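You operate a simulated robot arm through the tools that you are given. There is no shell and no other tool.

You are at the controls of a simulated two-armed robot. One attempt, no reset.

JOB
Warm the plate on the plate warmer at 40 C, then scan it.
Fine: run to the green lamp, knob to OFF before you lift it; lid on the blue mat; scanner bar parked, scanner off, plate left in it.

It is judged by the outcome, as a careful person would: the job done as asked, and still so three seconds after it is handed in. It fails if anything else is knocked over, pushed out of place, dropped, spilled or broken. A push-on lid holds only when it is set on centred and level and pressed home; a screw cap is set on level and turned clockwise until tight.

ROBOT AND FRAMES
Two 7-joint arms with two-finger parallel grippers on one trunk that stands fixed in place. Base frame: the origin is at the foot of the trunk, x ahead of it, y to its left, z up; the work surface is at about z = 800. Units: mm, degrees, N and s.
The left shoulder is at [71, 156, 1180], the right one opposite. Each reaches about 1231 mm from its shoulder. Payload 3.91 kg a hand.
The TCP of each hand is the grasp point between the finger pads, 30 mm short of the fingertips. In the tool frame z runs along the fingers and y along their closing line. Largest opening 110 mm; finger width 20, thickness 10; the body of the gripper, 48 by 112 mm, starts 55 mm behind the TCP.
Orientation is that of the tool frame in the base frame, as a unit quaternion [w, x, y, z]. With the fingers straight down and closing along the base's y, the tool's x points along the base's -x, its y along +y and its z along -z.

CONTROLS
- The arms move only by the tool servo_tool. It takes "left_steps", "right_steps" or both (then of equal length, played together; a hand with none holds still); each is a list of rows, each an object of numbers (a shift or turn left out is 0, a gripper value left out holds the last): "dx", "dy", "dz": the shift along the tool's x, y, z in m; "ax", "ay", "az": the turn, a rotation vector about the tool's x, y, z in degrees; "gripper": the opening, from 0 (shut) to 1 (fully open). In form: [{"dx": .., "dy": .., "dz": .., "ax": .., "ay": .., "az": .., "gripper": ..}, ...]. A call has 1 to 20 rows; each row is the pose to reach, as a shift and turn from the pose commanded when the call began, along the tool's axes at that moment. Each row takes 0.2 s and may step no farther than 50 mm and 8.6 degrees from the row before; otherwise, or with a gripper value out of range, the whole call is refused. A pose out of reach is approached as far as the arm can. The call stops where the force on the tool passes 50 N (or 10 N more than at its start, if that is more) or the arm is blocked; 0.2 s more then pass. The fingers move at their own pace (about 108 mm/s each) and stop on an object; they squeeze with about 27 N. The grip force told is the motor's: it shows also when the fingers shut on nothing. Time passes only in rows, and 0.2 s behind the last, so rows that repeat a pose let the fingers close. The reply holds the time, the measured pose of the TCP, the force on the tool along the base axes, the opening and the grip force, in the units named above and with some noise, with the torque about the TCP (base axes, N m) and any sound that the robot's microphone picked up.
- Cameras (640 x 400 px; columns grow to the right, rows downward): "scene" is now at [106.4, -74.2, 1429.1]; the picture's right is [-0.79, -0.61, 0.00], its down [-0.22, 0.29, -0.93] and it looks along [0.57, -0.74, -0.36] (base axes); focal length 233 px, centre (320, 200). "left" rides on the left gripper at [72, -17, -103] in its tool frame; the picture's right is [0.23, 0.97, 0.00], its down [-0.76, 0.18, -0.62] and it looks along [-0.61, 0.14, 0.78] (tool axes); focal length 222 px, centre (320, 200). "right" rides on the right gripper at [72, 17, -103] in its tool frame; the picture's right is [-0.23, 0.97, 0.00], its down [-0.76, -0.18, -0.62] and it looks along [-0.61, -0.14, 0.78] (tool axes); focal length 222 px, centre (320, 200). There is no depth. A picture from a camera that has moved, and an enlarged one, comes with that camera's place and axes in the base frame and with its lens.
- snapshot(camera): a new picture of that camera. No time passes.
- lift_body(by): slides the trunk up (or, below 0, down) by that many mm; the arms and the scene camera ride with it, the base frame stays. It gives what a move gives, with no picture.
- aim_head(pan, tilt): turns the head with the scene camera to pan (to the left, within 86 degrees either way) and tilt (down, from -29 to 69), counted from straight ahead of the robot. It gives what a move gives.
- zoom(camera, box): a new picture of the part [left, top, right, bottom] of that camera's present view, enlarged. No time passes.
- hand_in(): hands the job in; it is judged then, once.

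Nothing tells you positions but the pictures and the camera data. Unless the task says otherwise, let go and move clear before handing in.

The tools are called by a JSON object that holds its "name" and its "arguments". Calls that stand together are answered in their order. servo_tool: Moves the arms, as the interface text tells. Its arguments: {"type":"object","properties":{"left_steps":{"type":"array","items":{"type":"object","properties":{"dx":{"type":"number"},"dy":{"type":"number"},"dz":{"type":"number"},"ax":{"type":"number"},"ay":{"type":"number"},"az":{"type":"number"},"gripper":{"type":"number"}}}},"right_steps":{"type":"array","items":{"type":"object","properties":{"dx":{"type":"number"},"dy":{"type":"number"},"dz":{"type":"number"},"ax":{"type":"number"},"ay":{"type":"number"},"az":{"type":"number"},"gripper":{"type":"number"}}}}},"required":[]} The other tools are called the same way: lift_body (by) moves the trunk up or down; aim_head (pan, tilt) turns the head that bears the scene camera; snapshot (camera) takes a picture; zoom (camera, box) takes an enlarged picture of a part of a camera's view; hand_in () hands the job in.

At the start:

```text
clock: 0.0
left_ee_pos: [766.0, -90.0, 1127.5]
left_ee_rot: [0.0, 0.0, 1.0, 0.0]
left_force: [-0.3, -0.9, -0.6]
left_ft_torque: [-0.01, 0.02, -0.01]
left_finger_gap: 109.9
left_gripper_force: 0.0
right_ee_pos: [441.4, -592.3, 1189.3]
right_ee_rot: [0.0, 0.0, 1.0, 0.0]
right_force: [1.0, -0.3, 0.3]
right_ft_torque: [0.03, -0.04, 0.01]
right_finger_gap: 110.1
right_gripper_force: 0.1
trunk travel left (down, up): [-625.0, 315.0]
head pan, tilt (commanded): [-52.3, 21.3]
```

scene: 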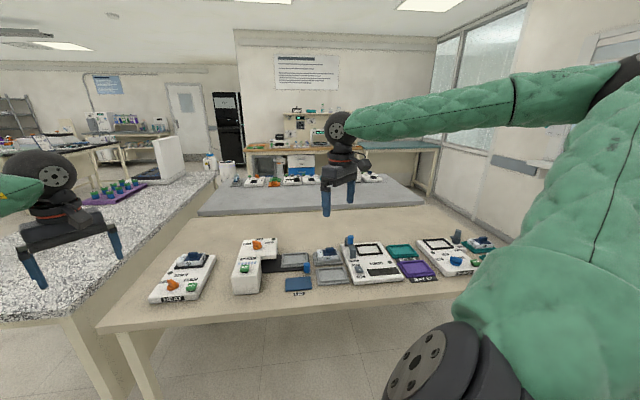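
right: 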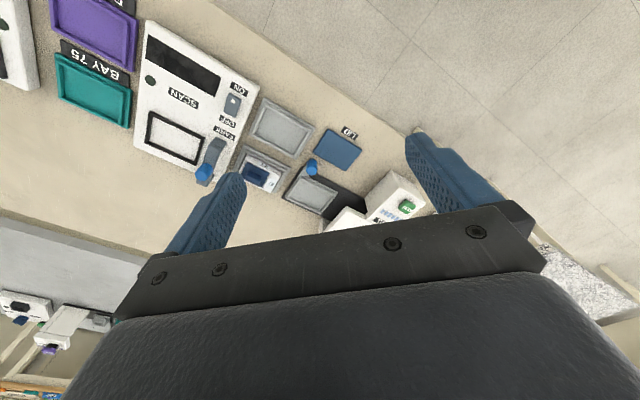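
left: 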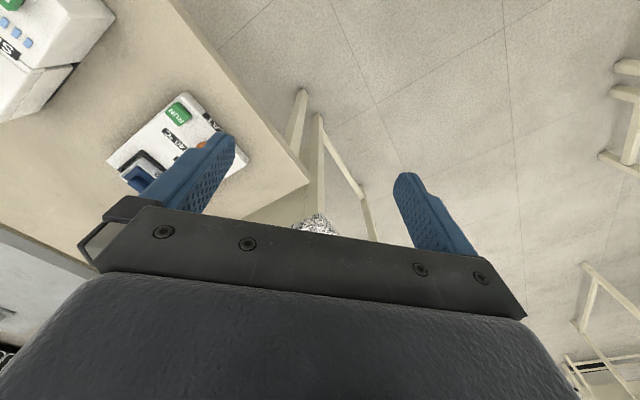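

I see a bench to the robot's right with several instruments (a heater "HEAT", a sealer-like device, a plate, a scanner "SCAN", bays). I'll zoom in for details before moving anything.

{"name": "zoom", "arguments": {"camera": "scene", "box": [130, 220, 330, 320]}}

{"name": "zoom", "arguments": {"camera": "scene", "box": [300, 220, 500, 320]}}

{"name": "zoom", "arguments": {"camera": "right", "box": [0, 0, 440, 240]}}

{"name": "zoom", "arguments": {"camera": "left", "box": [0, 0, 320, 240]}}

```text
3.20 times, centred on (230, 270) of scene
camera zoom: at [106.4, -74.2, 1429.1], right [-0.79, -0.61, 0.0], down [-0.22, 0.29, -0.93], along [0.57, -0.74, -0.36], focal length 746 px, centre (608, -24)
```

zoom: 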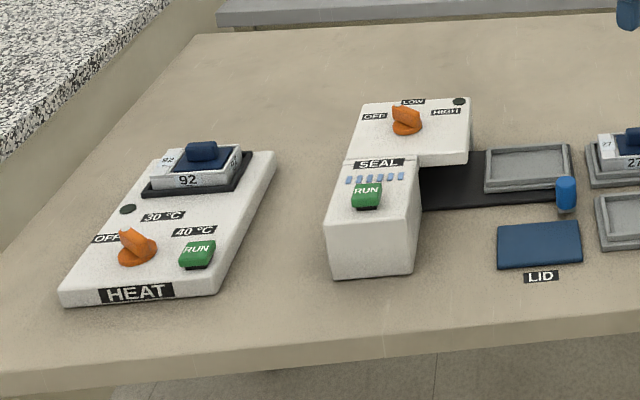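

```text
3.20 times, centred on (400, 270) of scene
camera zoom: at [106.4, -74.2, 1429.1], right [-0.79, -0.61, 0.0], down [-0.22, 0.29, -0.93], along [0.57, -0.74, -0.36], focal length 746 px, centre (64, -24)
```

zoom: 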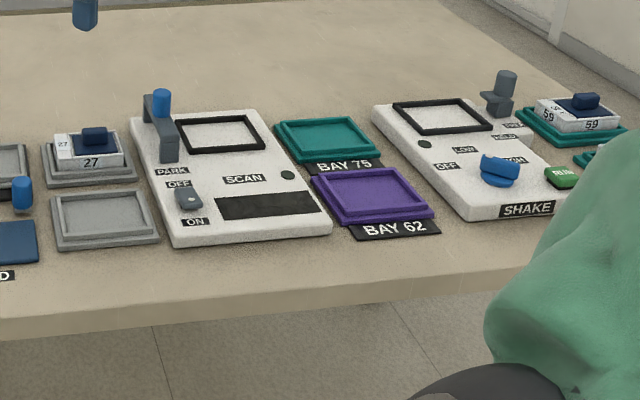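

```text
1.45 times, centred on (220, 120) of right
camera zoom: at [368.9, -575.7, 1292.3], right [0.23, 0.97, 0.0], down [0.76, -0.18, 0.62], along [0.61, -0.14, -0.78], focal length 323 px, centre (466, 316)
```

zoom: 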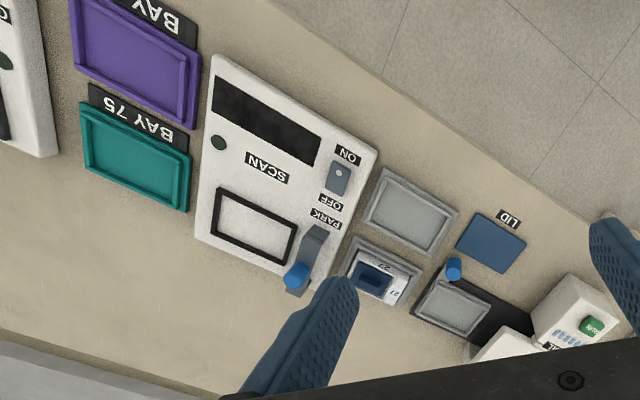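

```text
1.67 times, centred on (160, 120) of left
camera zoom: at [693.8, -107.8, 1230.5], right [-0.23, 0.97, 0.0], down [0.76, 0.18, 0.62], along [0.61, 0.14, -0.78], focal length 370 px, centre (587, 333)
```

zoom: 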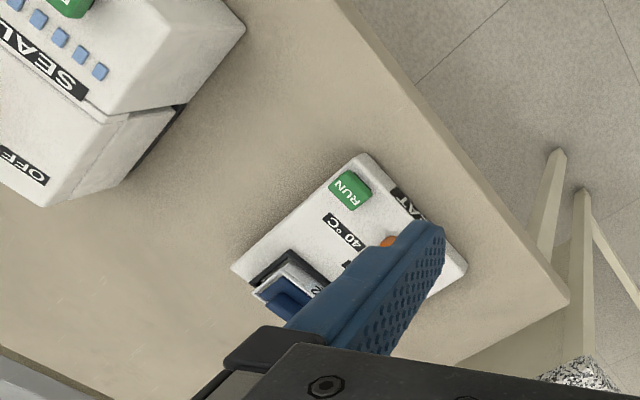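

Plate 92 (lidded) sits on the HEAT warmer near (970, -330); the scanner is near (430, -850), the LID mat between. I'll aim the head at each station to get detailed views.

{"name": "aim_head", "arguments": {"pan": -22, "tilt": 34}}

{"name": "snapshot", "arguments": {"camera": "scene"}}

```text
clock: 0.9
left_ee_pos: [767.0, -91.0, 1126.5]
left_ee_rot: [0.001, 0.001, 1.0, 0.0]
left_force: [0.4, -0.6, -0.3]
left_ft_torque: [0.0, 0.01, -0.01]
left_finger_gap: 109.8
left_gripper_force: 0.1
right_ee_pos: [440.5, -592.7, 1190.0]
right_ee_rot: [0.0, 0.001, 1.0, 0.001]
right_force: [-0.5, 0.8, 0.1]
right_ft_torque: [0.04, -0.01, -0.03]
right_finger_gap: 109.5
right_gripper_force: 0.0
trunk travel left (down, up): [-625.0, 315.0]
head pan, tilt (commanded): [-22.0, 34.0]
```

```text
taken
camera scene: at [131.6, -34.0, 1409.0], right [-0.38, -0.93, 0.0], down [-0.52, 0.21, -0.83], along [0.77, -0.31, -0.56], focal length 233 px, centre (320, 200)
```

scene: 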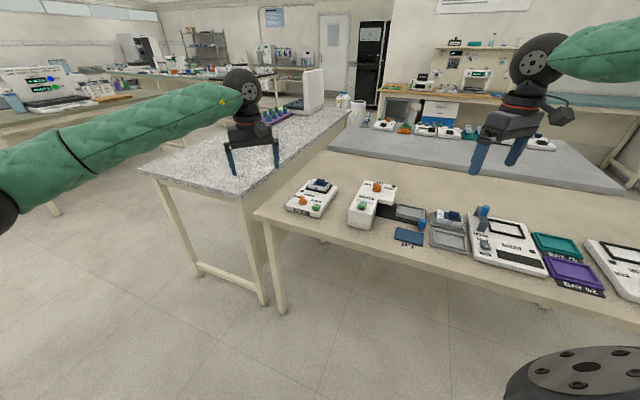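

The view is clear of the warmer. I'll zoom at high magnification on each device to localise things.

{"name": "zoom", "arguments": {"camera": "scene", "box": [272, 168, 352, 218]}}

{"name": "zoom", "arguments": {"camera": "scene", "box": [340, 170, 468, 250]}}

{"name": "zoom", "arguments": {"camera": "scene", "box": [440, 195, 568, 275]}}

```text
8.00 times, centred on (312, 193) of scene
camera zoom: at [131.6, -34.0, 1409.0], right [-0.38, -0.93, 0.0], down [-0.52, 0.21, -0.83], along [0.77, -0.31, -0.56], focal length 1866 px, centre (384, 256)
```

zoom: 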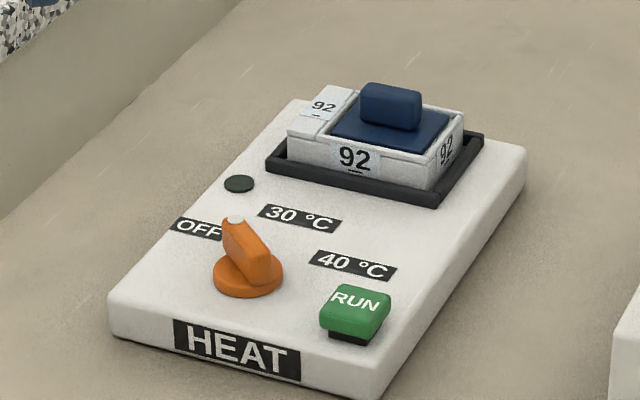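

```text
5.00 times, centred on (404, 210) of scene
camera zoom: at [131.6, -34.0, 1409.0], right [-0.38, -0.93, 0.0], down [-0.52, 0.21, -0.83], along [0.77, -0.31, -0.56], focal length 1166 px, centre (-100, 150)
```

zoom: 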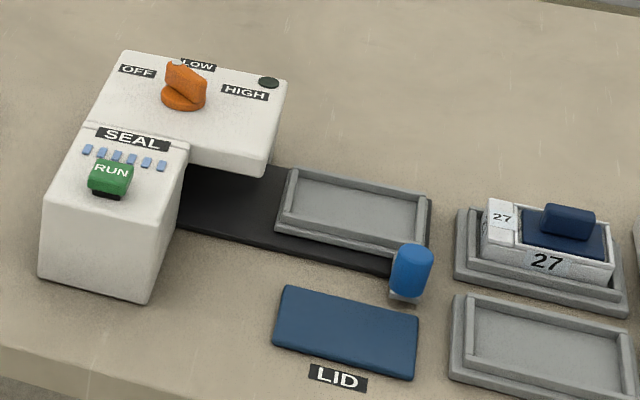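

```text
5.00 times, centred on (504, 235) of scene
camera zoom: at [131.6, -34.0, 1409.0], right [-0.38, -0.93, 0.0], down [-0.52, 0.21, -0.83], along [0.77, -0.31, -0.56], focal length 1166 px, centre (-600, 25)
```

zoom: 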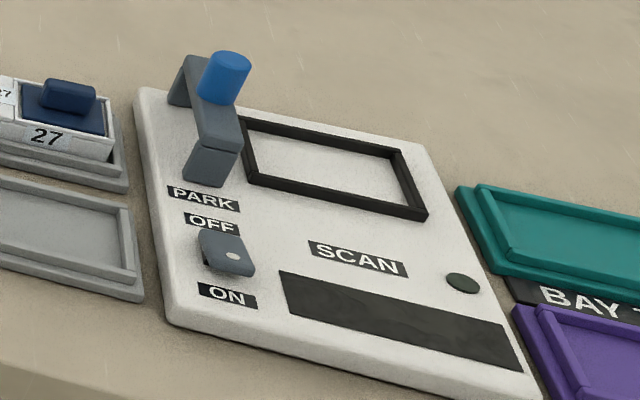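

HEAT is rotated about 45° from the base axes, with its front edge running from about (950,-204) to (847,-318). I'll move the left arm back out of the way and bring the right hand above the warmer, turned to match it.

{"name": "servo_tool", "arguments": {"left_steps": [{"dx": 0.01, "dy": 0.015}, {"dx": 0.02, "dy": 0.03}, {"dx": 0.03, "dy": 0.045}, {"dx": 0.04, "dy": 0.06}, {"dx": 0.05, "dy": 0.075}, {"dx": 0.06, "dy": 0.09}, {"dx": 0.07, "dy": 0.105}, {"dx": 0.08, "dy": 0.12}, {"dx": 0.09, "dy": 0.135}, {"dx": 0.1, "dy": 0.15}, {"dx": 0.11, "dy": 0.165}, {"dx": 0.12, "dy": 0.18}, {"dx": 0.13, "dy": 0.19}, {"dx": 0.14, "dy": 0.2}, {"dx": 0.15, "dy": 0.2}], "right_steps": [{"dx": -0.033, "dy": 0.017, "dz": 0.007, "az": 3}, {"dx": -0.065, "dy": 0.034, "dz": 0.015, "az": 6}, {"dx": -0.098, "dy": 0.05, "dz": 0.022, "az": 9}, {"dx": -0.13, "dy": 0.067, "dz": 0.029, "az": 12}, {"dx": -0.163, "dy": 0.084, "dz": 0.036, "az": 15}, {"dx": -0.196, "dy": 0.101, "dz": 0.044, "az": 18}, {"dx": -0.228, "dy": 0.118, "dz": 0.051, "az": 21}, {"dx": -0.261, "dy": 0.134, "dz": 0.058, "az": 24}, {"dx": -0.293, "dy": 0.151, "dz": 0.065, "az": 27}, {"dx": -0.326, "dy": 0.168, "dz": 0.073, "az": 30}, {"dx": -0.359, "dy": 0.185, "dz": 0.08, "az": 33}, {"dx": -0.391, "dy": 0.202, "dz": 0.087, "az": 36}, {"dx": -0.424, "dy": 0.218, "dz": 0.094, "az": 39}, {"dx": -0.456, "dy": 0.235, "dz": 0.102, "az": 42}, {"dx": -0.489, "dy": 0.252, "dz": 0.109, "az": 45}]}}

{"name": "snapshot", "arguments": {"camera": "right"}}

{"name": "snapshot", "arguments": {"camera": "scene"}}

```text
clock: 4.2
left_ee_pos: [617.8, 107.5, 1125.6]
left_ee_rot: [-0.002, 0.0, 1.0, 0.001]
left_force: [-0.6, -0.5, 0.8]
left_ft_torque: [0.01, 0.03, -0.01]
left_finger_gap: 110.2
left_gripper_force: 0.1
right_ee_pos: [932.3, -343.6, 1077.8]
right_ee_rot: [-0.002, 0.383, 0.924, 0.0]
right_force: [0.4, 0.9, -0.4]
right_ft_torque: [0.03, 0.01, 0.03]
right_finger_gap: 109.9
right_gripper_force: 0.1
trunk travel left (down, up): [-625.0, 315.0]
head pan, tilt (commanded): [-22.0, 34.0]
```

```text
taken
camera right: at [893.3, -279.7, 1181.2], right [0.85, 0.53, 0.0], down [0.41, -0.67, 0.62], along [0.33, -0.53, -0.78], focal length 222 px, centre (320, 200)
```

right: 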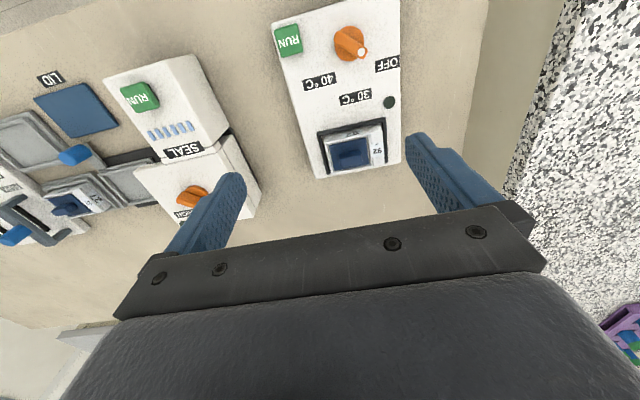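

```text
taken
camera scene: at [134.1, -34.6, 1408.6], right [-0.38, -0.93, 0.0], down [-0.52, 0.21, -0.83], along [0.77, -0.31, -0.56], focal length 233 px, centre (320, 200)
```

scene: 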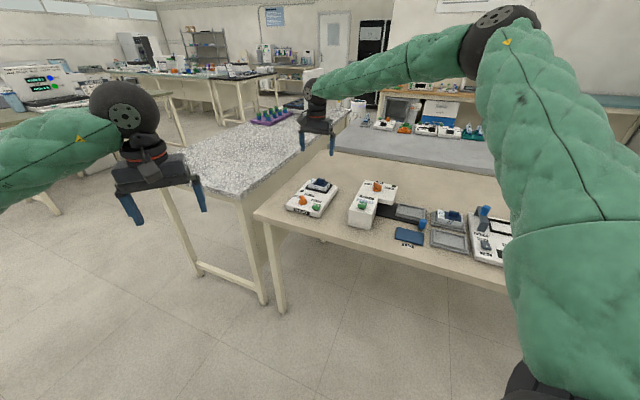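

The right-hand camera now looks straight at the warmer. Zooming in to localise the knob, RUN button and plate.

{"name": "zoom", "arguments": {"camera": "right", "box": [256, 0, 416, 100]}}

{"name": "zoom", "arguments": {"camera": "right", "box": [300, 90, 420, 165]}}

{"name": "zoom", "arguments": {"camera": "scene", "box": [272, 168, 352, 218]}}

```text
4.00 times, centred on (336, 50) of right
camera zoom: at [893.3, -279.7, 1181.2], right [0.85, 0.53, 0.0], down [0.41, -0.67, 0.62], along [0.33, -0.53, -0.78], focal length 888 px, centre (256, 800)
```

zoom: 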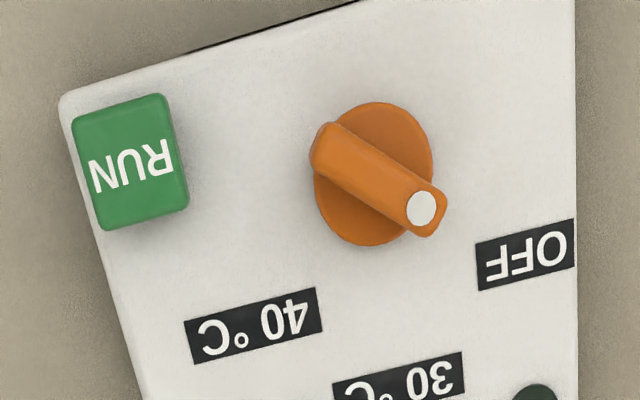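

```text
5.33 times, centred on (360, 128) of right
camera zoom: at [893.3, -279.7, 1181.2], right [0.85, 0.53, 0.0], down [0.41, -0.67, 0.62], along [0.33, -0.53, -0.78], focal length 1185 px, centre (107, 587)
```

zoom: 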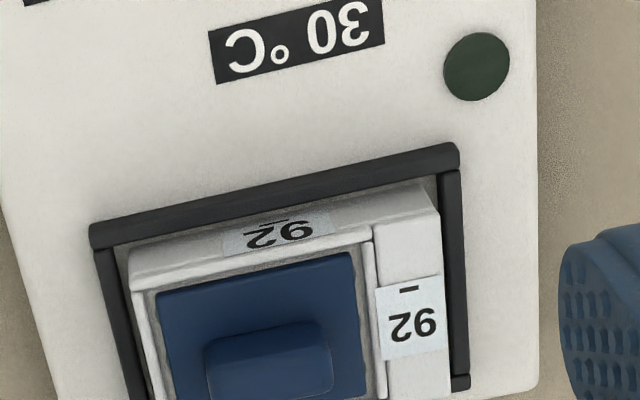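

```text
8.00 times, centred on (312, 193) of scene
camera zoom: at [134.1, -34.6, 1408.6], right [-0.38, -0.93, 0.0], down [-0.52, 0.21, -0.83], along [0.77, -0.31, -0.56], focal length 1866 px, centre (384, 256)
```

zoom: 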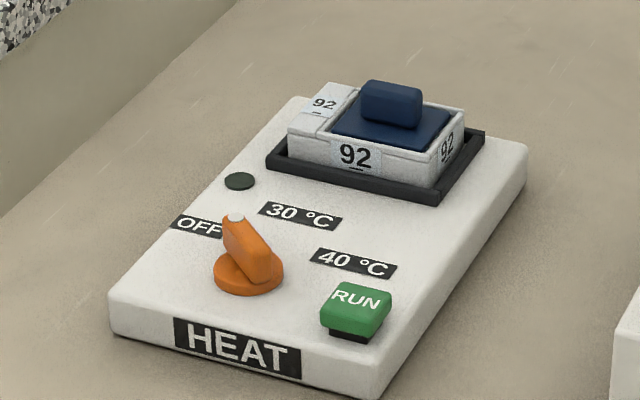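

Triangulating from both cameras: knob centre ≈ (934.5, -278), its wing pointing along base +X at OFF, top at z ≈ 863; RUN top at ≈ (869.5, -314.5, 847); HEAT's axes are at 45°. I'll bring the right hand over the knob with the fingers square to the wing.

{"name": "servo_tool", "arguments": {"right_steps": [{"dx": 0.0056, "dy": 0.006, "dz": 0.0185, "az": -5.6, "gripper": 0.5}, {"dx": 0.0112, "dy": 0.012, "dz": 0.037, "az": -11.2}, {"dx": 0.0168, "dy": 0.018, "dz": 0.0554, "az": -16.9}, {"dx": 0.0224, "dy": 0.024, "dz": 0.0739, "az": -22.5}, {"dx": 0.028, "dy": 0.03, "dz": 0.0924, "az": -28.1}, {"dx": 0.0336, "dy": 0.0359, "dz": 0.1109, "az": -33.7}, {"dx": 0.0392, "dy": 0.0419, "dz": 0.1293, "az": -39.4}, {"dx": 0.0448, "dy": 0.0479, "dz": 0.1478, "az": -45}, {"dx": 0.0448, "dy": 0.0479, "dz": 0.1478, "az": -45}]}}

{"name": "snapshot", "arguments": {"camera": "right"}}

{"name": "zoom", "arguments": {"camera": "scene", "box": [272, 150, 368, 210]}}

```text
clock: 6.2
left_ee_pos: [616.6, 108.9, 1126.6]
left_ee_rot: [0.0, 0.001, 1.0, -0.001]
left_force: [-0.6, 0.1, 0.2]
left_ft_torque: [0.01, -0.02, 0.03]
left_finger_gap: 109.9
left_gripper_force: 0.2
right_ee_pos: [905.4, -290.9, 947.7]
right_ee_rot: [0.0, -0.001, 1.0, 0.0]
right_force: [-0.3, 0.6, -0.5]
right_ft_torque: [0.02, -0.01, -0.02]
right_finger_gap: 55.1
right_gripper_force: 0.1
right hand out of reach, approached as far as the arm can: row 6, 7, 8, 9
trunk travel left (down, up): [-625.0, 315.0]
head pan, tilt (commanded): [-22.0, 34.0]
```

```text
taken
camera right: at [833.7, -273.8, 1049.4], right [0.23, 0.97, 0.0], down [0.76, -0.18, 0.62], along [0.61, -0.14, -0.78], focal length 222 px, centre (320, 200)
```

right: 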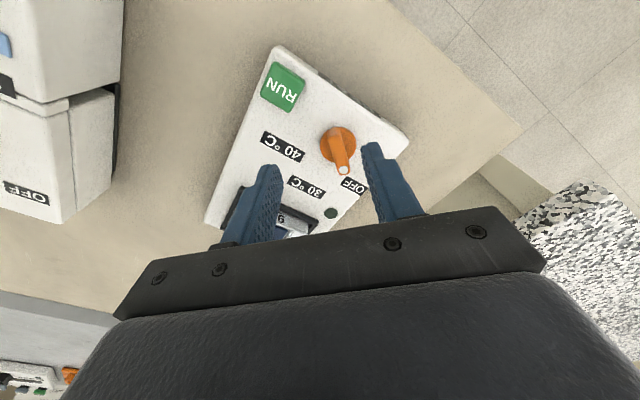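

```text
6.67 times, centred on (320, 180) of scene
camera zoom: at [132.0, -33.6, 1408.9], right [-0.37, -0.93, 0.0], down [-0.52, 0.21, -0.83], along [0.77, -0.31, -0.56], focal length 1555 px, centre (320, 333)
```

zoom: 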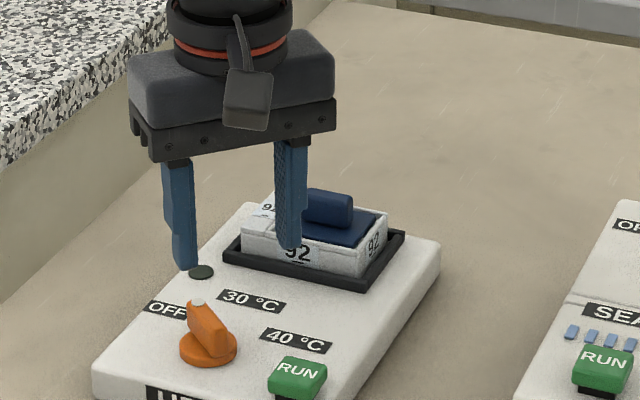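

The right hand stopped short at (905, -291, 948), reported as out of reach, though it is well inside the stated radius. I'll look at the arm's posture before choosing how to fix that.

{"name": "aim_head", "arguments": {"pan": -30, "tilt": 20}}

{"name": "snapshot", "arguments": {"camera": "scene"}}

```text
clock: 6.9
left_ee_pos: [615.9, 108.7, 1128.0]
left_ee_rot: [0.0, 0.0, 1.0, 0.001]
left_force: [0.2, -0.4, 0.3]
left_ft_torque: [0.0, -0.01, -0.02]
left_finger_gap: 110.1
left_gripper_force: 0.0
right_ee_pos: [906.2, -291.6, 947.4]
right_ee_rot: [0.0, 0.001, 1.0, 0.001]
right_force: [0.5, -0.5, 0.4]
right_ft_torque: [0.0, 0.03, 0.0]
right_finger_gap: 55.0
right_gripper_force: 0.0
trunk travel left (down, up): [-625.0, 315.0]
head pan, tilt (commanded): [-30.0, 20.0]
```

```text
taken
camera scene: at [130.5, -46.9, 1431.2], right [-0.5, -0.87, 0.0], down [-0.3, 0.17, -0.94], along [0.81, -0.47, -0.34], focal length 233 px, centre (320, 200)
```

scene: 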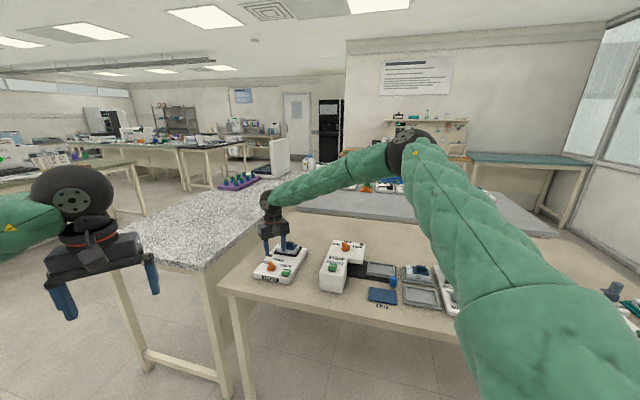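

The elbow is clearly not straight, so the limit looks like arm posture rather than radius. I'll raise the hand, lower the trunk to give the shoulder a better height, and try again.

{"name": "servo_tool", "arguments": {"right_steps": [{"dz": -0.03}, {"dz": -0.06}, {"dz": -0.09}, {"dz": -0.12}, {"dz": -0.15}, {"dz": -0.18}, {"dz": -0.2}]}}

{"name": "lift_body", "arguments": {"by": -180}}

{"name": "snapshot", "arguments": {"camera": "scene"}}

{"name": "snapshot", "arguments": {"camera": "right"}}

```text
clock: 8.5
left_ee_pos: [616.8, 110.1, 1126.5]
left_ee_rot: [-0.001, 0.0, 1.0, 0.0]
left_force: [-0.1, -0.3, 0.2]
left_ft_torque: [0.03, 0.0, -0.01]
left_finger_gap: 110.0
left_gripper_force: 0.0
right_ee_pos: [904.5, -289.8, 1146.3]
right_ee_rot: [-0.001, 0.0, 1.0, 0.0]
right_force: [0.6, -0.6, 0.2]
right_ft_torque: [-0.01, 0.02, 0.0]
right_finger_gap: 54.9
right_gripper_force: 0.1
trunk travel left (down, up): [-625.0, 315.0]
head pan, tilt (commanded): [-30.0, 20.0]
```

```text
clock: 10.5
left_ee_pos: [617.2, 109.5, 946.0]
left_ee_rot: [0.001, 0.001, 1.0, 0.0]
left_force: [-0.9, 0.2, 0.2]
left_ft_torque: [0.03, 0.0, -0.02]
left_finger_gap: 110.3
left_gripper_force: 0.0
right_ee_pos: [903.5, -290.2, 966.5]
right_ee_rot: [0.0, 0.0, 1.0, 0.0]
right_force: [1.0, 0.3, 1.4]
right_ft_torque: [-0.04, -0.03, 0.0]
right_finger_gap: 55.0
right_gripper_force: 0.0
trunk travel left (down, up): [-445.0, 495.0]
head pan, tilt (commanded): [-30.0, 20.0]
```

```text
taken
camera scene: at [130.1, -47.0, 1251.4], right [-0.5, -0.87, 0.0], down [-0.3, 0.17, -0.94], along [0.81, -0.47, -0.34], focal length 233 px, centre (320, 200)
```

scene: 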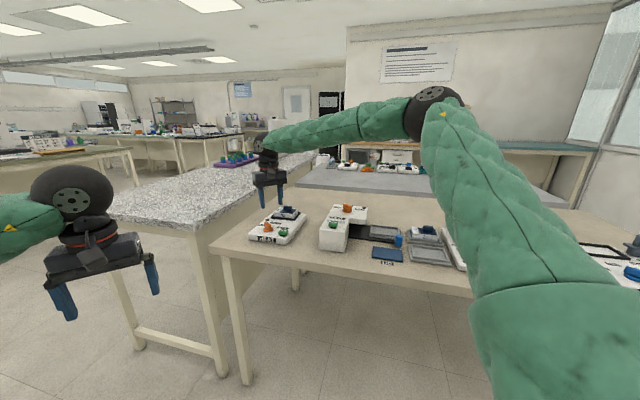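

```text
taken
camera right: at [832.3, -272.6, 1070.2], right [0.23, 0.97, 0.0], down [0.76, -0.18, 0.62], along [0.61, -0.14, -0.78], focal length 222 px, centre (320, 200)
```

right: 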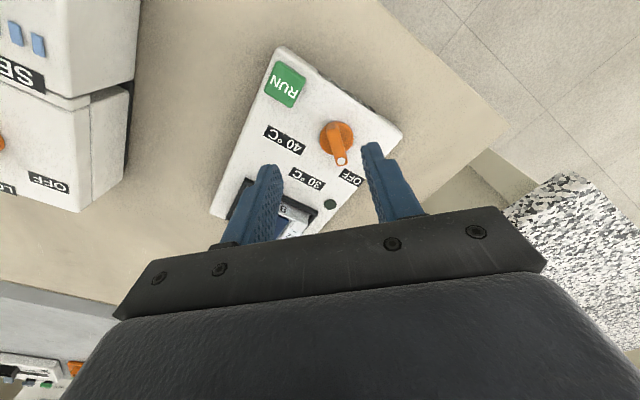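

Trunk is lowered by 180 mm. Now I'll re-measure the knob from this closer view before moving onto it.

{"name": "zoom", "arguments": {"camera": "right", "box": [256, 40, 416, 140]}}

{"name": "zoom", "arguments": {"camera": "right", "box": [256, 120, 416, 220]}}

```text
4.00 times, centred on (336, 90) of right
camera zoom: at [832.3, -272.6, 1070.2], right [0.23, 0.97, 0.0], down [0.76, -0.18, 0.62], along [0.61, -0.14, -0.78], focal length 888 px, centre (256, 640)
```

zoom: 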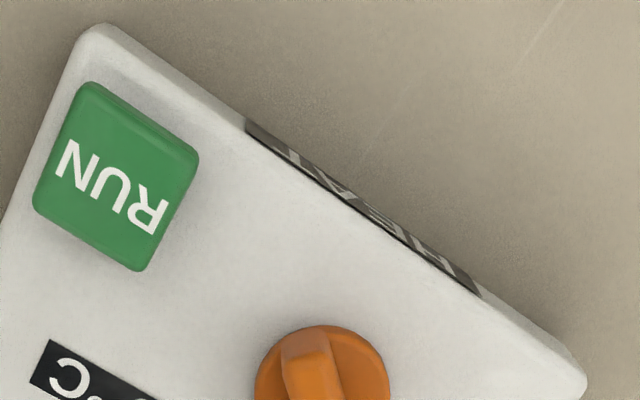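

```text
4.00 times, centred on (336, 170) of right
camera zoom: at [832.3, -272.6, 1070.2], right [0.23, 0.97, 0.0], down [0.76, -0.18, 0.62], along [0.61, -0.14, -0.78], focal length 888 px, centre (256, 320)
```

zoom: 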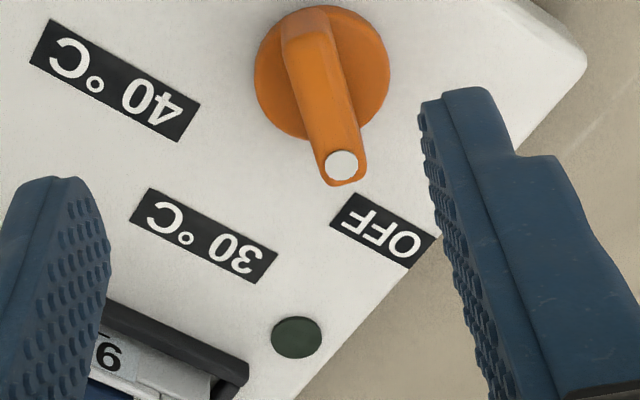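

The knob centre measures consistently at (934, -278). Moving above it to z ≈ 890 first to check reach and alignment.

{"name": "servo_tool", "arguments": {"right_steps": [{"dx": -0.0103, "dy": 0.004, "dz": 0.005}, {"dx": -0.0206, "dy": 0.0081, "dz": 0.01}, {"dx": -0.0308, "dy": 0.0122, "dz": 0.02}, {"dx": -0.0308, "dy": 0.0122, "dz": 0.04}, {"dx": -0.0308, "dy": 0.0122, "dz": 0.06}, {"dx": -0.0308, "dy": 0.0122, "dz": 0.0765}, {"dx": -0.0308, "dy": 0.0122, "dz": 0.0765}]}}

{"name": "snapshot", "arguments": {"camera": "right"}}

```text
clock: 12.1
left_ee_pos: [617.1, 110.1, 946.8]
left_ee_rot: [-0.001, 0.0, 1.0, 0.0]
left_force: [0.4, -0.8, 0.2]
left_ft_torque: [-0.01, 0.0, 0.0]
left_finger_gap: 109.7
left_gripper_force: 0.0
right_ee_pos: [934.7, -277.4, 889.3]
right_ee_rot: [0.001, 0.0, 1.0, -0.001]
right_force: [0.0, -0.6, -0.1]
right_ft_torque: [0.02, -0.01, 0.01]
right_finger_gap: 55.2
right_gripper_force: 0.2
trunk travel left (down, up): [-445.0, 495.0]
head pan, tilt (commanded): [-30.0, 20.0]
```

```text
taken
camera right: at [863.7, -260.8, 992.2], right [0.23, 0.97, 0.0], down [0.76, -0.18, 0.62], along [0.61, -0.14, -0.78], focal length 222 px, centre (320, 200)
```

right: 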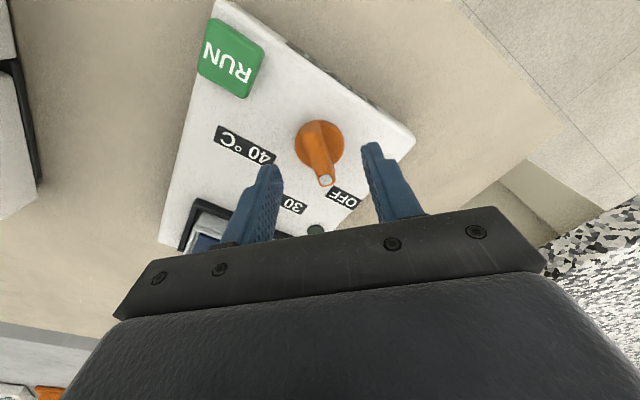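

Reach is fine now and the fingers straddle the wing. A quick side check from the scene camera.

{"name": "zoom", "arguments": {"camera": "scene", "box": [230, 160, 326, 250]}}

{"name": "zoom", "arguments": {"camera": "right", "box": [240, 90, 400, 240]}}

```text
4.44 times, centred on (278, 205) of scene
camera zoom: at [130.2, -46.9, 1251.3], right [-0.5, -0.87, 0.0], down [-0.3, 0.17, -0.94], along [0.81, -0.47, -0.34], focal length 1036 px, centre (507, 178)
```

zoom: 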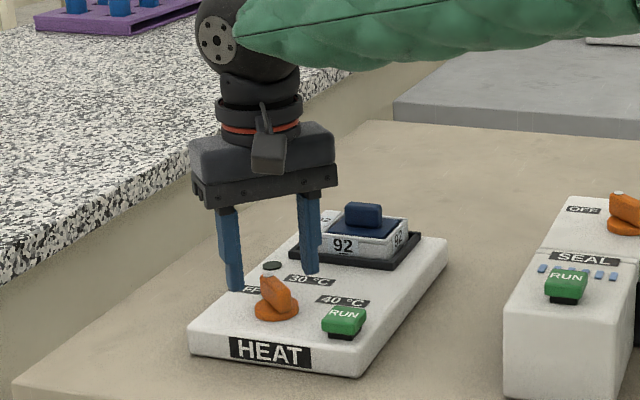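

```text
2.67 times, centred on (320, 165) of right
camera zoom: at [863.7, -260.8, 992.2], right [0.23, 0.97, 0.0], down [0.76, -0.18, 0.62], along [0.61, -0.14, -0.78], focal length 592 px, centre (320, 293)
```

zoom: 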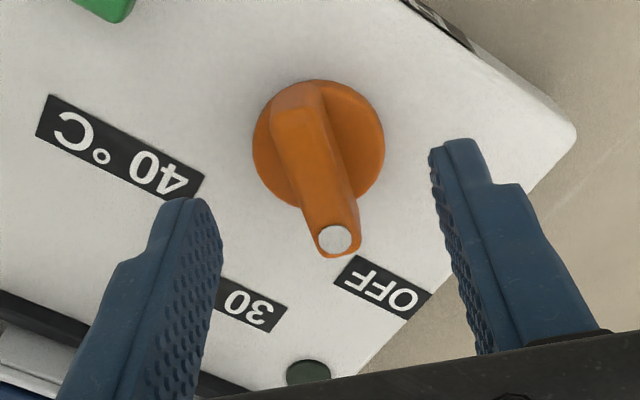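

Alignment is good. Lowering to z ≈ 872, gripping the wing, and turning clockwise about 90° toward 40 °C.

{"name": "servo_tool", "arguments": {"right_steps": [{"dz": 0.009}, {"dz": 0.017}, {"dz": 0.017, "gripper": 0.0}, {"dz": 0.017, "gripper": 0.0}, {"dz": 0.017, "gripper": 0.0}]}}

{"name": "zoom", "arguments": {"camera": "right", "box": [240, 90, 400, 240]}}

```text
clock: 13.3
left_ee_pos: [616.2, 109.8, 946.7]
left_ee_rot: [0.0, 0.0, 1.0, 0.0]
left_force: [0.5, 0.0, 0.0]
left_ft_torque: [-0.01, -0.03, 0.02]
left_finger_gap: 109.8
left_gripper_force: 0.1
right_ee_pos: [936.1, -278.8, 871.2]
right_ee_rot: [0.001, 0.0, 1.0, 0.0]
right_force: [1.6, -3.5, 1.1]
right_ft_torque: [-0.08, -0.31, 0.04]
right_finger_gap: 13.0
right_gripper_force: 44.8
trunk travel left (down, up): [-445.0, 495.0]
head pan, tilt (commanded): [-30.0, 20.0]
```

```text
2.67 times, centred on (320, 165) of right
camera zoom: at [863.9, -260.9, 975.0], right [0.23, 0.97, 0.0], down [0.76, -0.18, 0.62], along [0.61, -0.14, -0.78], focal length 592 px, centre (320, 293)
```

zoom: 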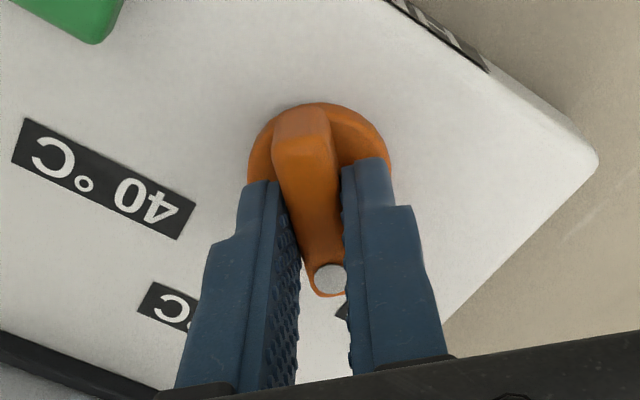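

The wing is held (13 mm gap, small side loads). Turning clockwise 90°.

{"name": "servo_tool", "arguments": {"right_steps": [{"az": 7.5}, {"az": 15}, {"az": 22.5}, {"az": 30}, {"az": 37.5}, {"az": 45}, {"az": 52.5}, {"az": 60}, {"az": 67.5}, {"az": 75}, {"az": 82.5}, {"az": 90}, {"az": 90}]}}

{"name": "snapshot", "arguments": {"camera": "right"}}

{"name": "zoom", "arguments": {"camera": "scene", "box": [230, 160, 326, 250]}}

```text
clock: 16.1
left_ee_pos: [616.3, 108.1, 947.5]
left_ee_rot: [-0.002, 0.0, 1.0, 0.001]
left_force: [0.2, 0.4, -0.2]
left_ft_torque: [0.0, 0.0, -0.01]
left_finger_gap: 110.1
left_gripper_force: 0.1
right_ee_pos: [934.9, -279.4, 873.2]
right_ee_rot: [-0.001, 0.708, 0.706, -0.001]
right_force: [-11.7, -8.2, -13.1]
right_ft_torque: [1.02, 0.04, 0.01]
right_finger_gap: 12.8
right_gripper_force: 44.7
trunk travel left (down, up): [-445.0, 495.0]
head pan, tilt (commanded): [-30.0, 20.0]
```

```text
taken
camera right: at [952.7, -206.4, 975.0], right [0.97, -0.23, 0.0], down [-0.18, -0.76, 0.62], along [-0.14, -0.61, -0.78], focal length 222 px, centre (320, 200)
```

right: 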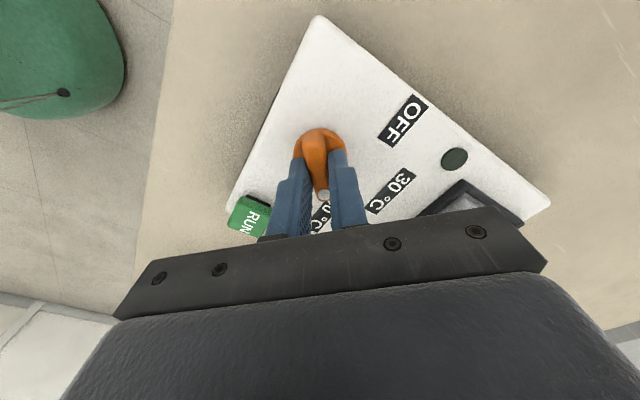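

```text
4.44 times, centred on (278, 205) of scene
camera zoom: at [130.5, -48.1, 1251.1], right [-0.5, -0.87, 0.0], down [-0.3, 0.17, -0.94], along [0.81, -0.47, -0.34], focal length 1036 px, centre (507, 178)
```

zoom: 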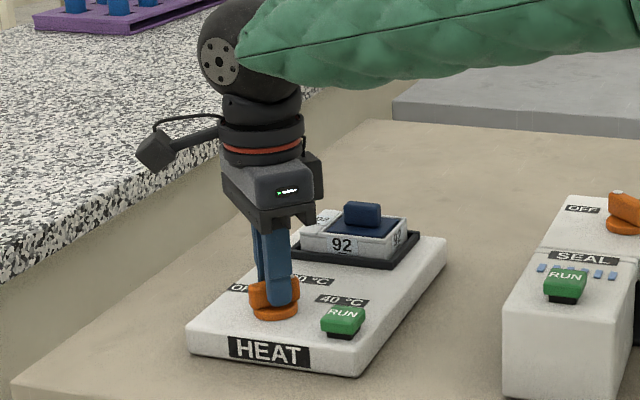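

The knob turned with the hand. I'll release and rise slightly to check the pointer against the 40 °C label.

{"name": "servo_tool", "arguments": {"right_steps": [{"gripper": 0.35}, {"gripper": 0.35}, {"dz": -0.02}, {"dz": -0.045}, {"dz": -0.07}]}}

{"name": "zoom", "arguments": {"camera": "right", "box": [220, 20, 460, 220]}}

{"name": "zoom", "arguments": {"camera": "scene", "box": [240, 200, 320, 250]}}

```text
clock: 17.3
left_ee_pos: [616.5, 110.1, 946.7]
left_ee_rot: [0.0, 0.0, 1.0, 0.0]
left_force: [-0.1, 0.0, -0.1]
left_ft_torque: [0.02, 0.01, 0.03]
left_finger_gap: 110.4
left_gripper_force: 0.1
right_ee_pos: [935.2, -278.3, 944.1]
right_ee_rot: [0.0, 0.707, 0.707, 0.0]
right_force: [0.4, 0.4, 0.3]
right_ft_torque: [-0.02, 0.0, -0.01]
right_finger_gap: 38.3
right_gripper_force: 0.1
trunk travel left (down, up): [-445.0, 495.0]
head pan, tilt (commanded): [-30.0, 20.0]
```

```text
2.00 times, centred on (340, 120) of right
camera zoom: at [952.3, -206.2, 1047.4], right [0.97, -0.23, 0.0], down [-0.18, -0.76, 0.62], along [-0.14, -0.61, -0.78], focal length 444 px, centre (280, 360)
```

zoom: 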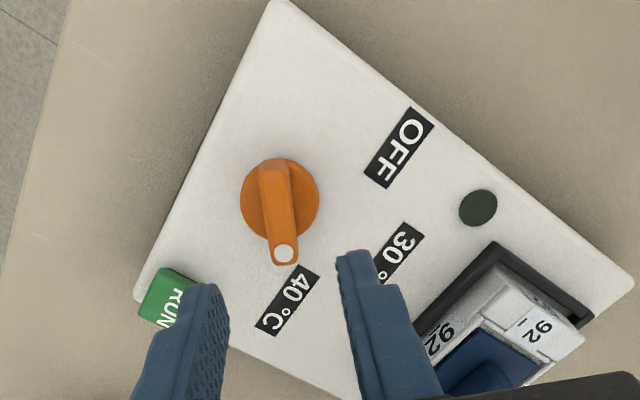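

```text
8.00 times, centred on (280, 225) of scene
camera zoom: at [129.6, -46.7, 1251.3], right [-0.5, -0.87, 0.0], down [-0.3, 0.17, -0.94], along [0.81, -0.47, -0.34], focal length 1866 px, centre (640, 0)
```

zoom: 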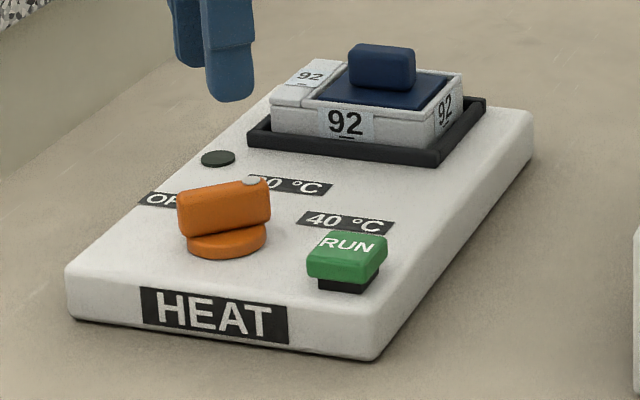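

The pointer now sits at ~+48° on the 40 °C side (mirror of OFF). Next I'll close the fingers and move above the RUN button at ≈ (868, -314).

{"name": "servo_tool", "arguments": {"right_steps": [{"dx": -0.012, "dy": -0.0224, "gripper": 0.0}, {"dx": -0.024, "dy": -0.0448}, {"dx": -0.0357, "dy": -0.0672}, {"dx": -0.0357, "dy": -0.0672, "dz": 0.02}, {"dx": -0.0357, "dy": -0.0672, "dz": 0.045}, {"dx": -0.0357, "dy": -0.0672, "dz": 0.055}, {"dx": -0.0357, "dy": -0.0672, "dz": 0.055}]}}

{"name": "zoom", "arguments": {"camera": "right", "box": [220, 60, 420, 220]}}

{"name": "zoom", "arguments": {"camera": "scene", "box": [240, 190, 336, 250]}}

```text
clock: 18.9
left_ee_pos: [616.2, 109.9, 947.4]
left_ee_rot: [0.0, 0.0, 1.0, 0.001]
left_force: [0.5, 0.2, -0.3]
left_ft_torque: [0.01, -0.02, 0.0]
left_finger_gap: 110.1
left_gripper_force: 0.1
right_ee_pos: [867.9, -314.9, 888.2]
right_ee_rot: [0.0, 0.707, 0.707, 0.0]
right_force: [0.2, 0.0, -0.7]
right_ft_torque: [-0.01, 0.01, 0.0]
right_finger_gap: 0.2
right_gripper_force: 27.2
trunk travel left (down, up): [-445.0, 495.0]
head pan, tilt (commanded): [-30.0, 20.0]
```

```text
2.50 times, centred on (320, 140) of right
camera zoom: at [885.9, -241.9, 991.7], right [0.97, -0.23, 0.0], down [-0.18, -0.76, 0.62], along [-0.14, -0.61, -0.78], focal length 555 px, centre (320, 350)
```

zoom: 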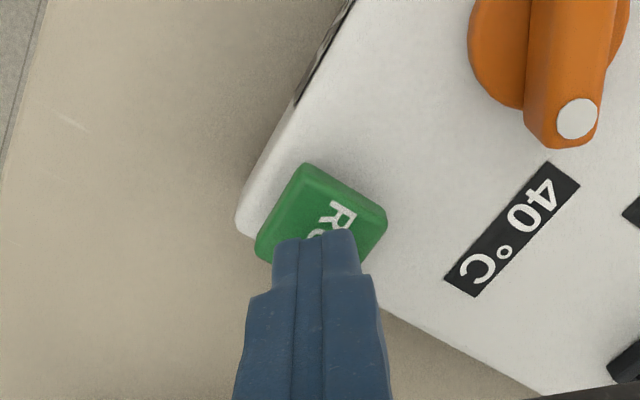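

```text
6.67 times, centred on (288, 220) of scene
camera zoom: at [130.1, -47.1, 1251.3], right [-0.5, -0.87, 0.0], down [-0.3, 0.17, -0.94], along [0.81, -0.47, -0.34], focal length 1555 px, centre (533, 67)
```

zoom: 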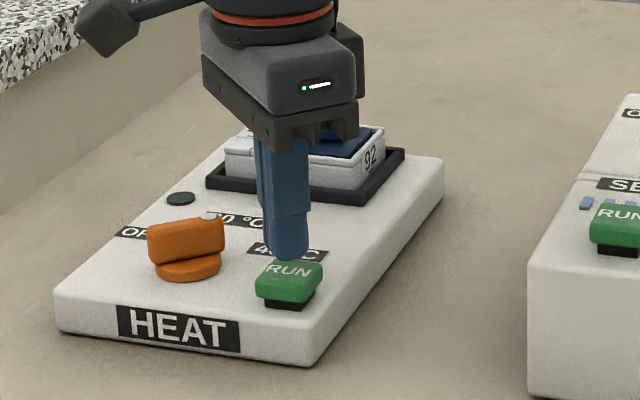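

The fingertips are over the RUN button, about 11 mm above it. Pressing down in small steps and watching force and sound.

{"name": "servo_tool", "arguments": {"right_steps": [{"dx": 0.002, "dy": 0.0015, "dz": 0.005}, {"dx": 0.002, "dy": 0.0015, "dz": 0.009}, {"dx": 0.002, "dy": 0.0015, "dz": 0.011}, {"dx": 0.002, "dy": 0.0015, "dz": 0.013}, {"dx": 0.002, "dy": 0.0015, "dz": 0.015}]}}

{"name": "zoom", "arguments": {"camera": "scene", "box": [240, 190, 336, 250]}}

```text
clock: 20.1
left_ee_pos: [616.4, 109.2, 948.2]
left_ee_rot: [0.0, 0.0, 1.0, 0.0]
left_force: [0.0, 0.1, -0.2]
left_ft_torque: [0.01, 0.02, -0.01]
left_finger_gap: 110.2
left_gripper_force: 0.0
right_ee_pos: [869.9, -312.7, 874.9]
right_ee_rot: [0.001, 0.707, 0.707, 0.001]
right_force: [0.6, -1.5, 2.3]
right_ft_torque: [-0.03, -0.02, 0.0]
right_finger_gap: 0.0
right_gripper_force: 26.9
trunk travel left (down, up): [-445.0, 495.0]
head pan, tilt (commanded): [-30.0, 20.0]
heard: click
```

```text
6.67 times, centred on (288, 220) of scene
camera zoom: at [130.2, -47.0, 1251.3], right [-0.5, -0.87, 0.0], down [-0.3, 0.17, -0.94], along [0.81, -0.47, -0.34], focal length 1555 px, centre (533, 67)
```

zoom: 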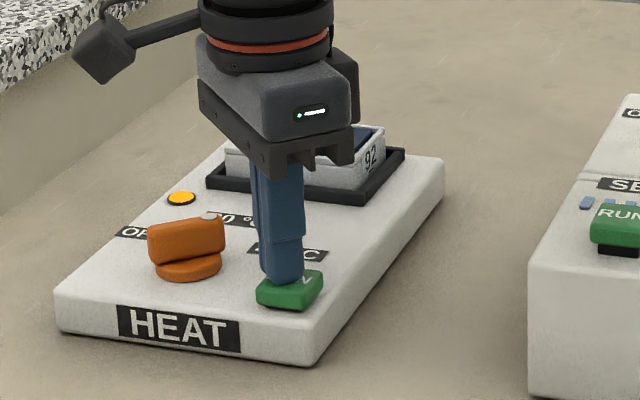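

A click was heard and the lamp turned amber — the warming has begun. Rising now and using the waiting time to study the plate and its lid.

{"name": "servo_tool", "arguments": {"right_steps": [{"dz": -0.03}, {"dz": -0.07}, {"dx": -0.01, "dy": 0.04, "dz": -0.11}, {"dx": -0.02, "dy": 0.08, "dz": -0.13}, {"dx": -0.03, "dy": 0.1, "dz": -0.14, "gripper": 0.35}, {"dx": -0.03, "dy": 0.1, "dz": -0.14}]}}

{"name": "snapshot", "arguments": {"camera": "right"}}

{"name": "zoom", "arguments": {"camera": "scene", "box": [240, 180, 336, 250]}}

```text
refused: row 3 steps farther than a row can; nothing moved
```

```text
taken
camera right: at [887.6, -239.1, 977.1], right [0.97, -0.23, 0.0], down [-0.18, -0.76, 0.62], along [-0.14, -0.61, -0.78], focal length 222 px, centre (320, 200)
```

right: 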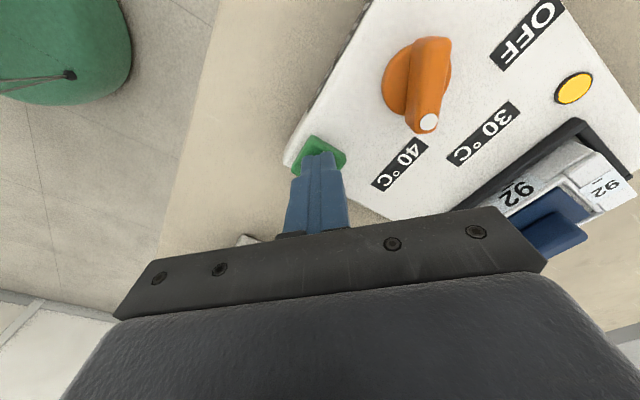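

```text
5.71 times, centred on (288, 215) of scene
camera zoom: at [130.2, -47.0, 1251.3], right [-0.5, -0.87, 0.0], down [-0.3, 0.17, -0.94], along [0.81, -0.47, -0.34], focal length 1332 px, centre (503, 114)
```

zoom: 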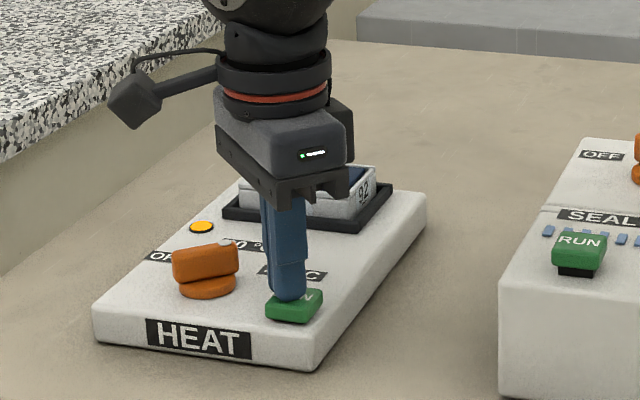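

One row was too long; repeating with smaller steps, turning the hand to match the warmer and viewing the plate from above.

{"name": "servo_tool", "arguments": {"right_steps": [{"dz": -0.035}, {"dz": -0.07, "az": -5}, {"dz": -0.095, "dy": 0.02, "az": -12}, {"dz": -0.115, "dy": 0.045, "az": -20}, {"dz": -0.13, "dy": 0.07, "az": -28, "gripper": 0.9}, {"dx": -0.007, "dz": -0.135, "dy": 0.09, "az": -36}, {"dx": -0.007, "dz": -0.135, "dy": 0.09, "az": -44}, {"dx": -0.007, "dz": -0.135, "dy": 0.09, "az": -45}]}}

{"name": "snapshot", "arguments": {"camera": "right"}}

{"name": "zoom", "arguments": {"camera": "scene", "box": [240, 180, 336, 250]}}

```text
clock: 21.9
left_ee_pos: [616.9, 109.4, 946.6]
left_ee_rot: [-0.001, 0.0, 1.0, 0.0]
left_force: [0.2, 0.3, -0.6]
left_ft_torque: [0.02, 0.01, 0.0]
left_finger_gap: 109.9
left_gripper_force: 0.1
right_ee_pos: [959.6, -318.8, 1007.6]
right_ee_rot: [0.0, 0.382, 0.924, 0.0]
right_force: [0.1, -0.3, 0.3]
right_ft_torque: [0.02, 0.0, 0.02]
right_finger_gap: 99.2
right_gripper_force: 0.0
trunk travel left (down, up): [-445.0, 495.0]
head pan, tilt (commanded): [-30.0, 20.0]
```

```text
taken
camera right: at [921.5, -255.5, 1110.8], right [0.85, 0.53, 0.0], down [0.41, -0.66, 0.62], along [0.33, -0.53, -0.78], focal length 222 px, centre (320, 200)
```

right: 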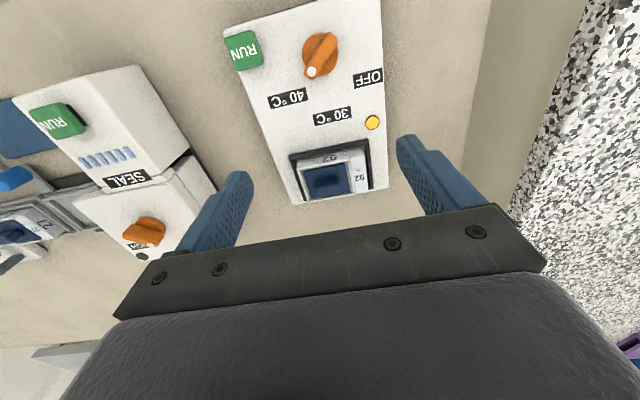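

```text
5.71 times, centred on (288, 215) of scene
camera zoom: at [130.7, -47.2, 1251.1], right [-0.5, -0.87, 0.0], down [-0.3, 0.17, -0.94], along [0.81, -0.47, -0.34], focal length 1332 px, centre (503, 114)
```

zoom: 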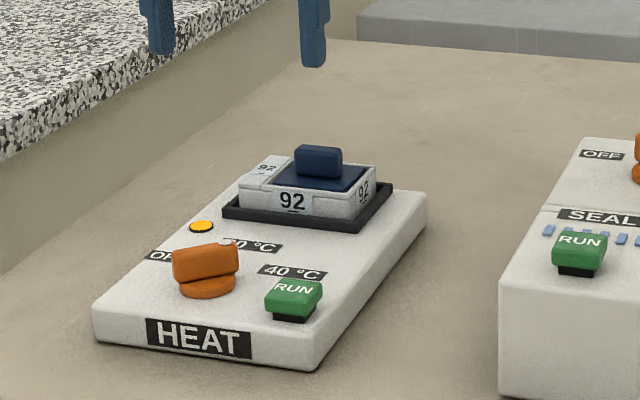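

Lamp is amber, knob at 40 °C. Zooming on the plate from both cameras to triangulate it.

{"name": "zoom", "arguments": {"camera": "right", "box": [270, 130, 398, 210]}}

{"name": "zoom", "arguments": {"camera": "scene", "box": [270, 194, 318, 224]}}

```text
5.00 times, centred on (334, 170) of right
camera zoom: at [921.5, -255.5, 1110.8], right [0.85, 0.53, 0.0], down [0.41, -0.66, 0.62], along [0.33, -0.53, -0.78], focal length 1111 px, centre (250, 350)
```

zoom: 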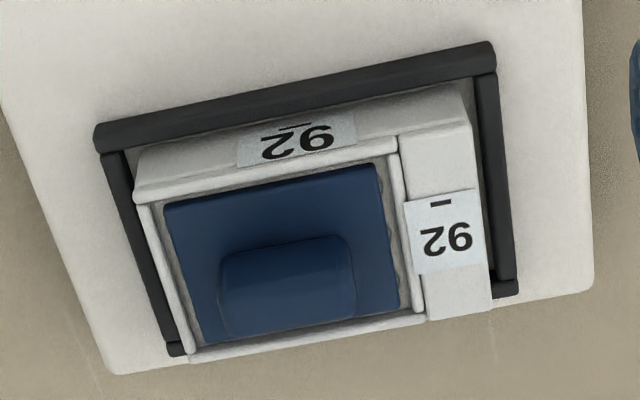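

```text
13.33 times, centred on (294, 209) of scene
camera zoom: at [130.7, -47.2, 1251.1], right [-0.5, -0.87, 0.0], down [-0.3, 0.17, -0.94], along [0.81, -0.47, -0.34], focal length 3109 px, centre (667, 80)
```

zoom: 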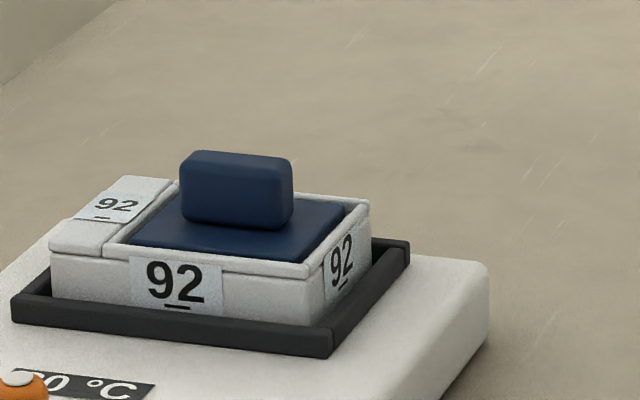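

The plate measures about 90 × 60 mm, centred near (1029.5, -392.6), top at z ≈ 853. I'll move above it (fingers well clear at z ≈ 900) to test reach and see the lid handle closely while it warms.

{"name": "servo_tool", "arguments": {"right_steps": [{"dx": -0.02, "dy": -0.0005, "dz": 0.005}, {"dx": -0.04, "dy": -0.001, "dz": 0.01}, {"dx": -0.06, "dy": -0.0015, "dz": 0.02}, {"dx": -0.08, "dy": -0.002, "dz": 0.04}, {"dx": -0.1016, "dy": -0.0028, "dz": 0.06}, {"dx": -0.1016, "dy": -0.0028, "dz": 0.07}, {"dx": -0.1016, "dy": -0.0028, "dz": 0.07}]}}

{"name": "snapshot", "arguments": {"camera": "right"}}

{"name": "zoom", "arguments": {"camera": "scene", "box": [240, 150, 352, 250]}}

```text
clock: 23.5
left_ee_pos: [616.6, 108.6, 945.7]
left_ee_rot: [0.001, 0.0, 1.0, 0.0]
left_force: [0.0, -0.6, -0.6]
left_ft_torque: [0.02, 0.04, -0.02]
left_finger_gap: 110.1
left_gripper_force: 0.1
right_ee_pos: [996.4, -400.1, 943.2]
right_ee_rot: [0.001, 0.383, 0.924, 0.001]
right_force: [-0.9, -0.1, 0.2]
right_ft_torque: [0.02, -0.01, -0.02]
right_finger_gap: 99.0
right_gripper_force: 0.1
right hand out of reach, approached as far as the arm can: row 2, 3, 4, 5, 6, 7
trunk travel left (down, up): [-445.0, 495.0]
head pan, tilt (commanded): [-30.0, 20.0]
```

```text
taken
camera right: at [956.6, -336.7, 1046.3], right [0.85, 0.53, 0.0], down [0.41, -0.66, 0.62], along [0.33, -0.53, -0.78], focal length 222 px, centre (320, 200)
```

right: 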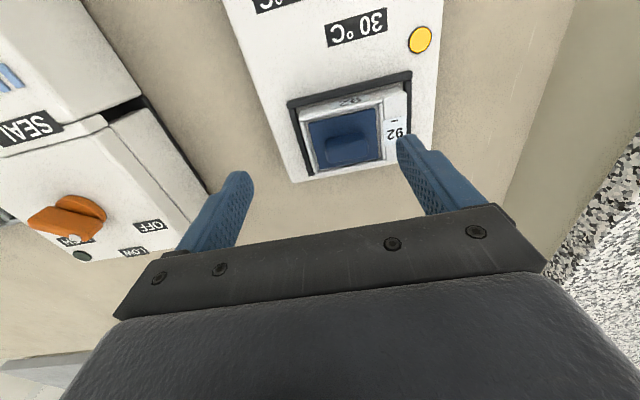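

```text
4.00 times, centred on (296, 200) of scene
camera zoom: at [130.3, -47.1, 1251.2], right [-0.5, -0.87, 0.0], down [-0.3, 0.17, -0.94], along [0.81, -0.47, -0.34], focal length 933 px, centre (416, 200)
```

zoom: 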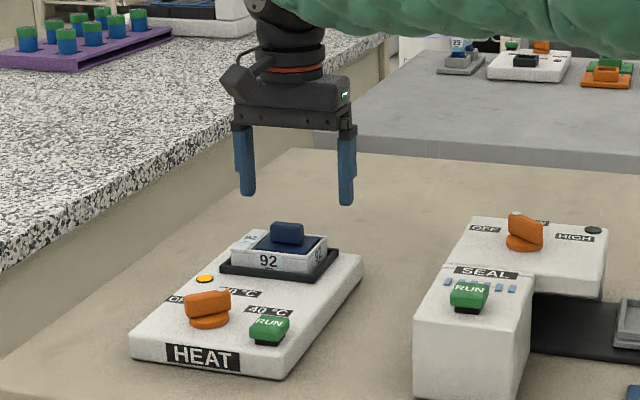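

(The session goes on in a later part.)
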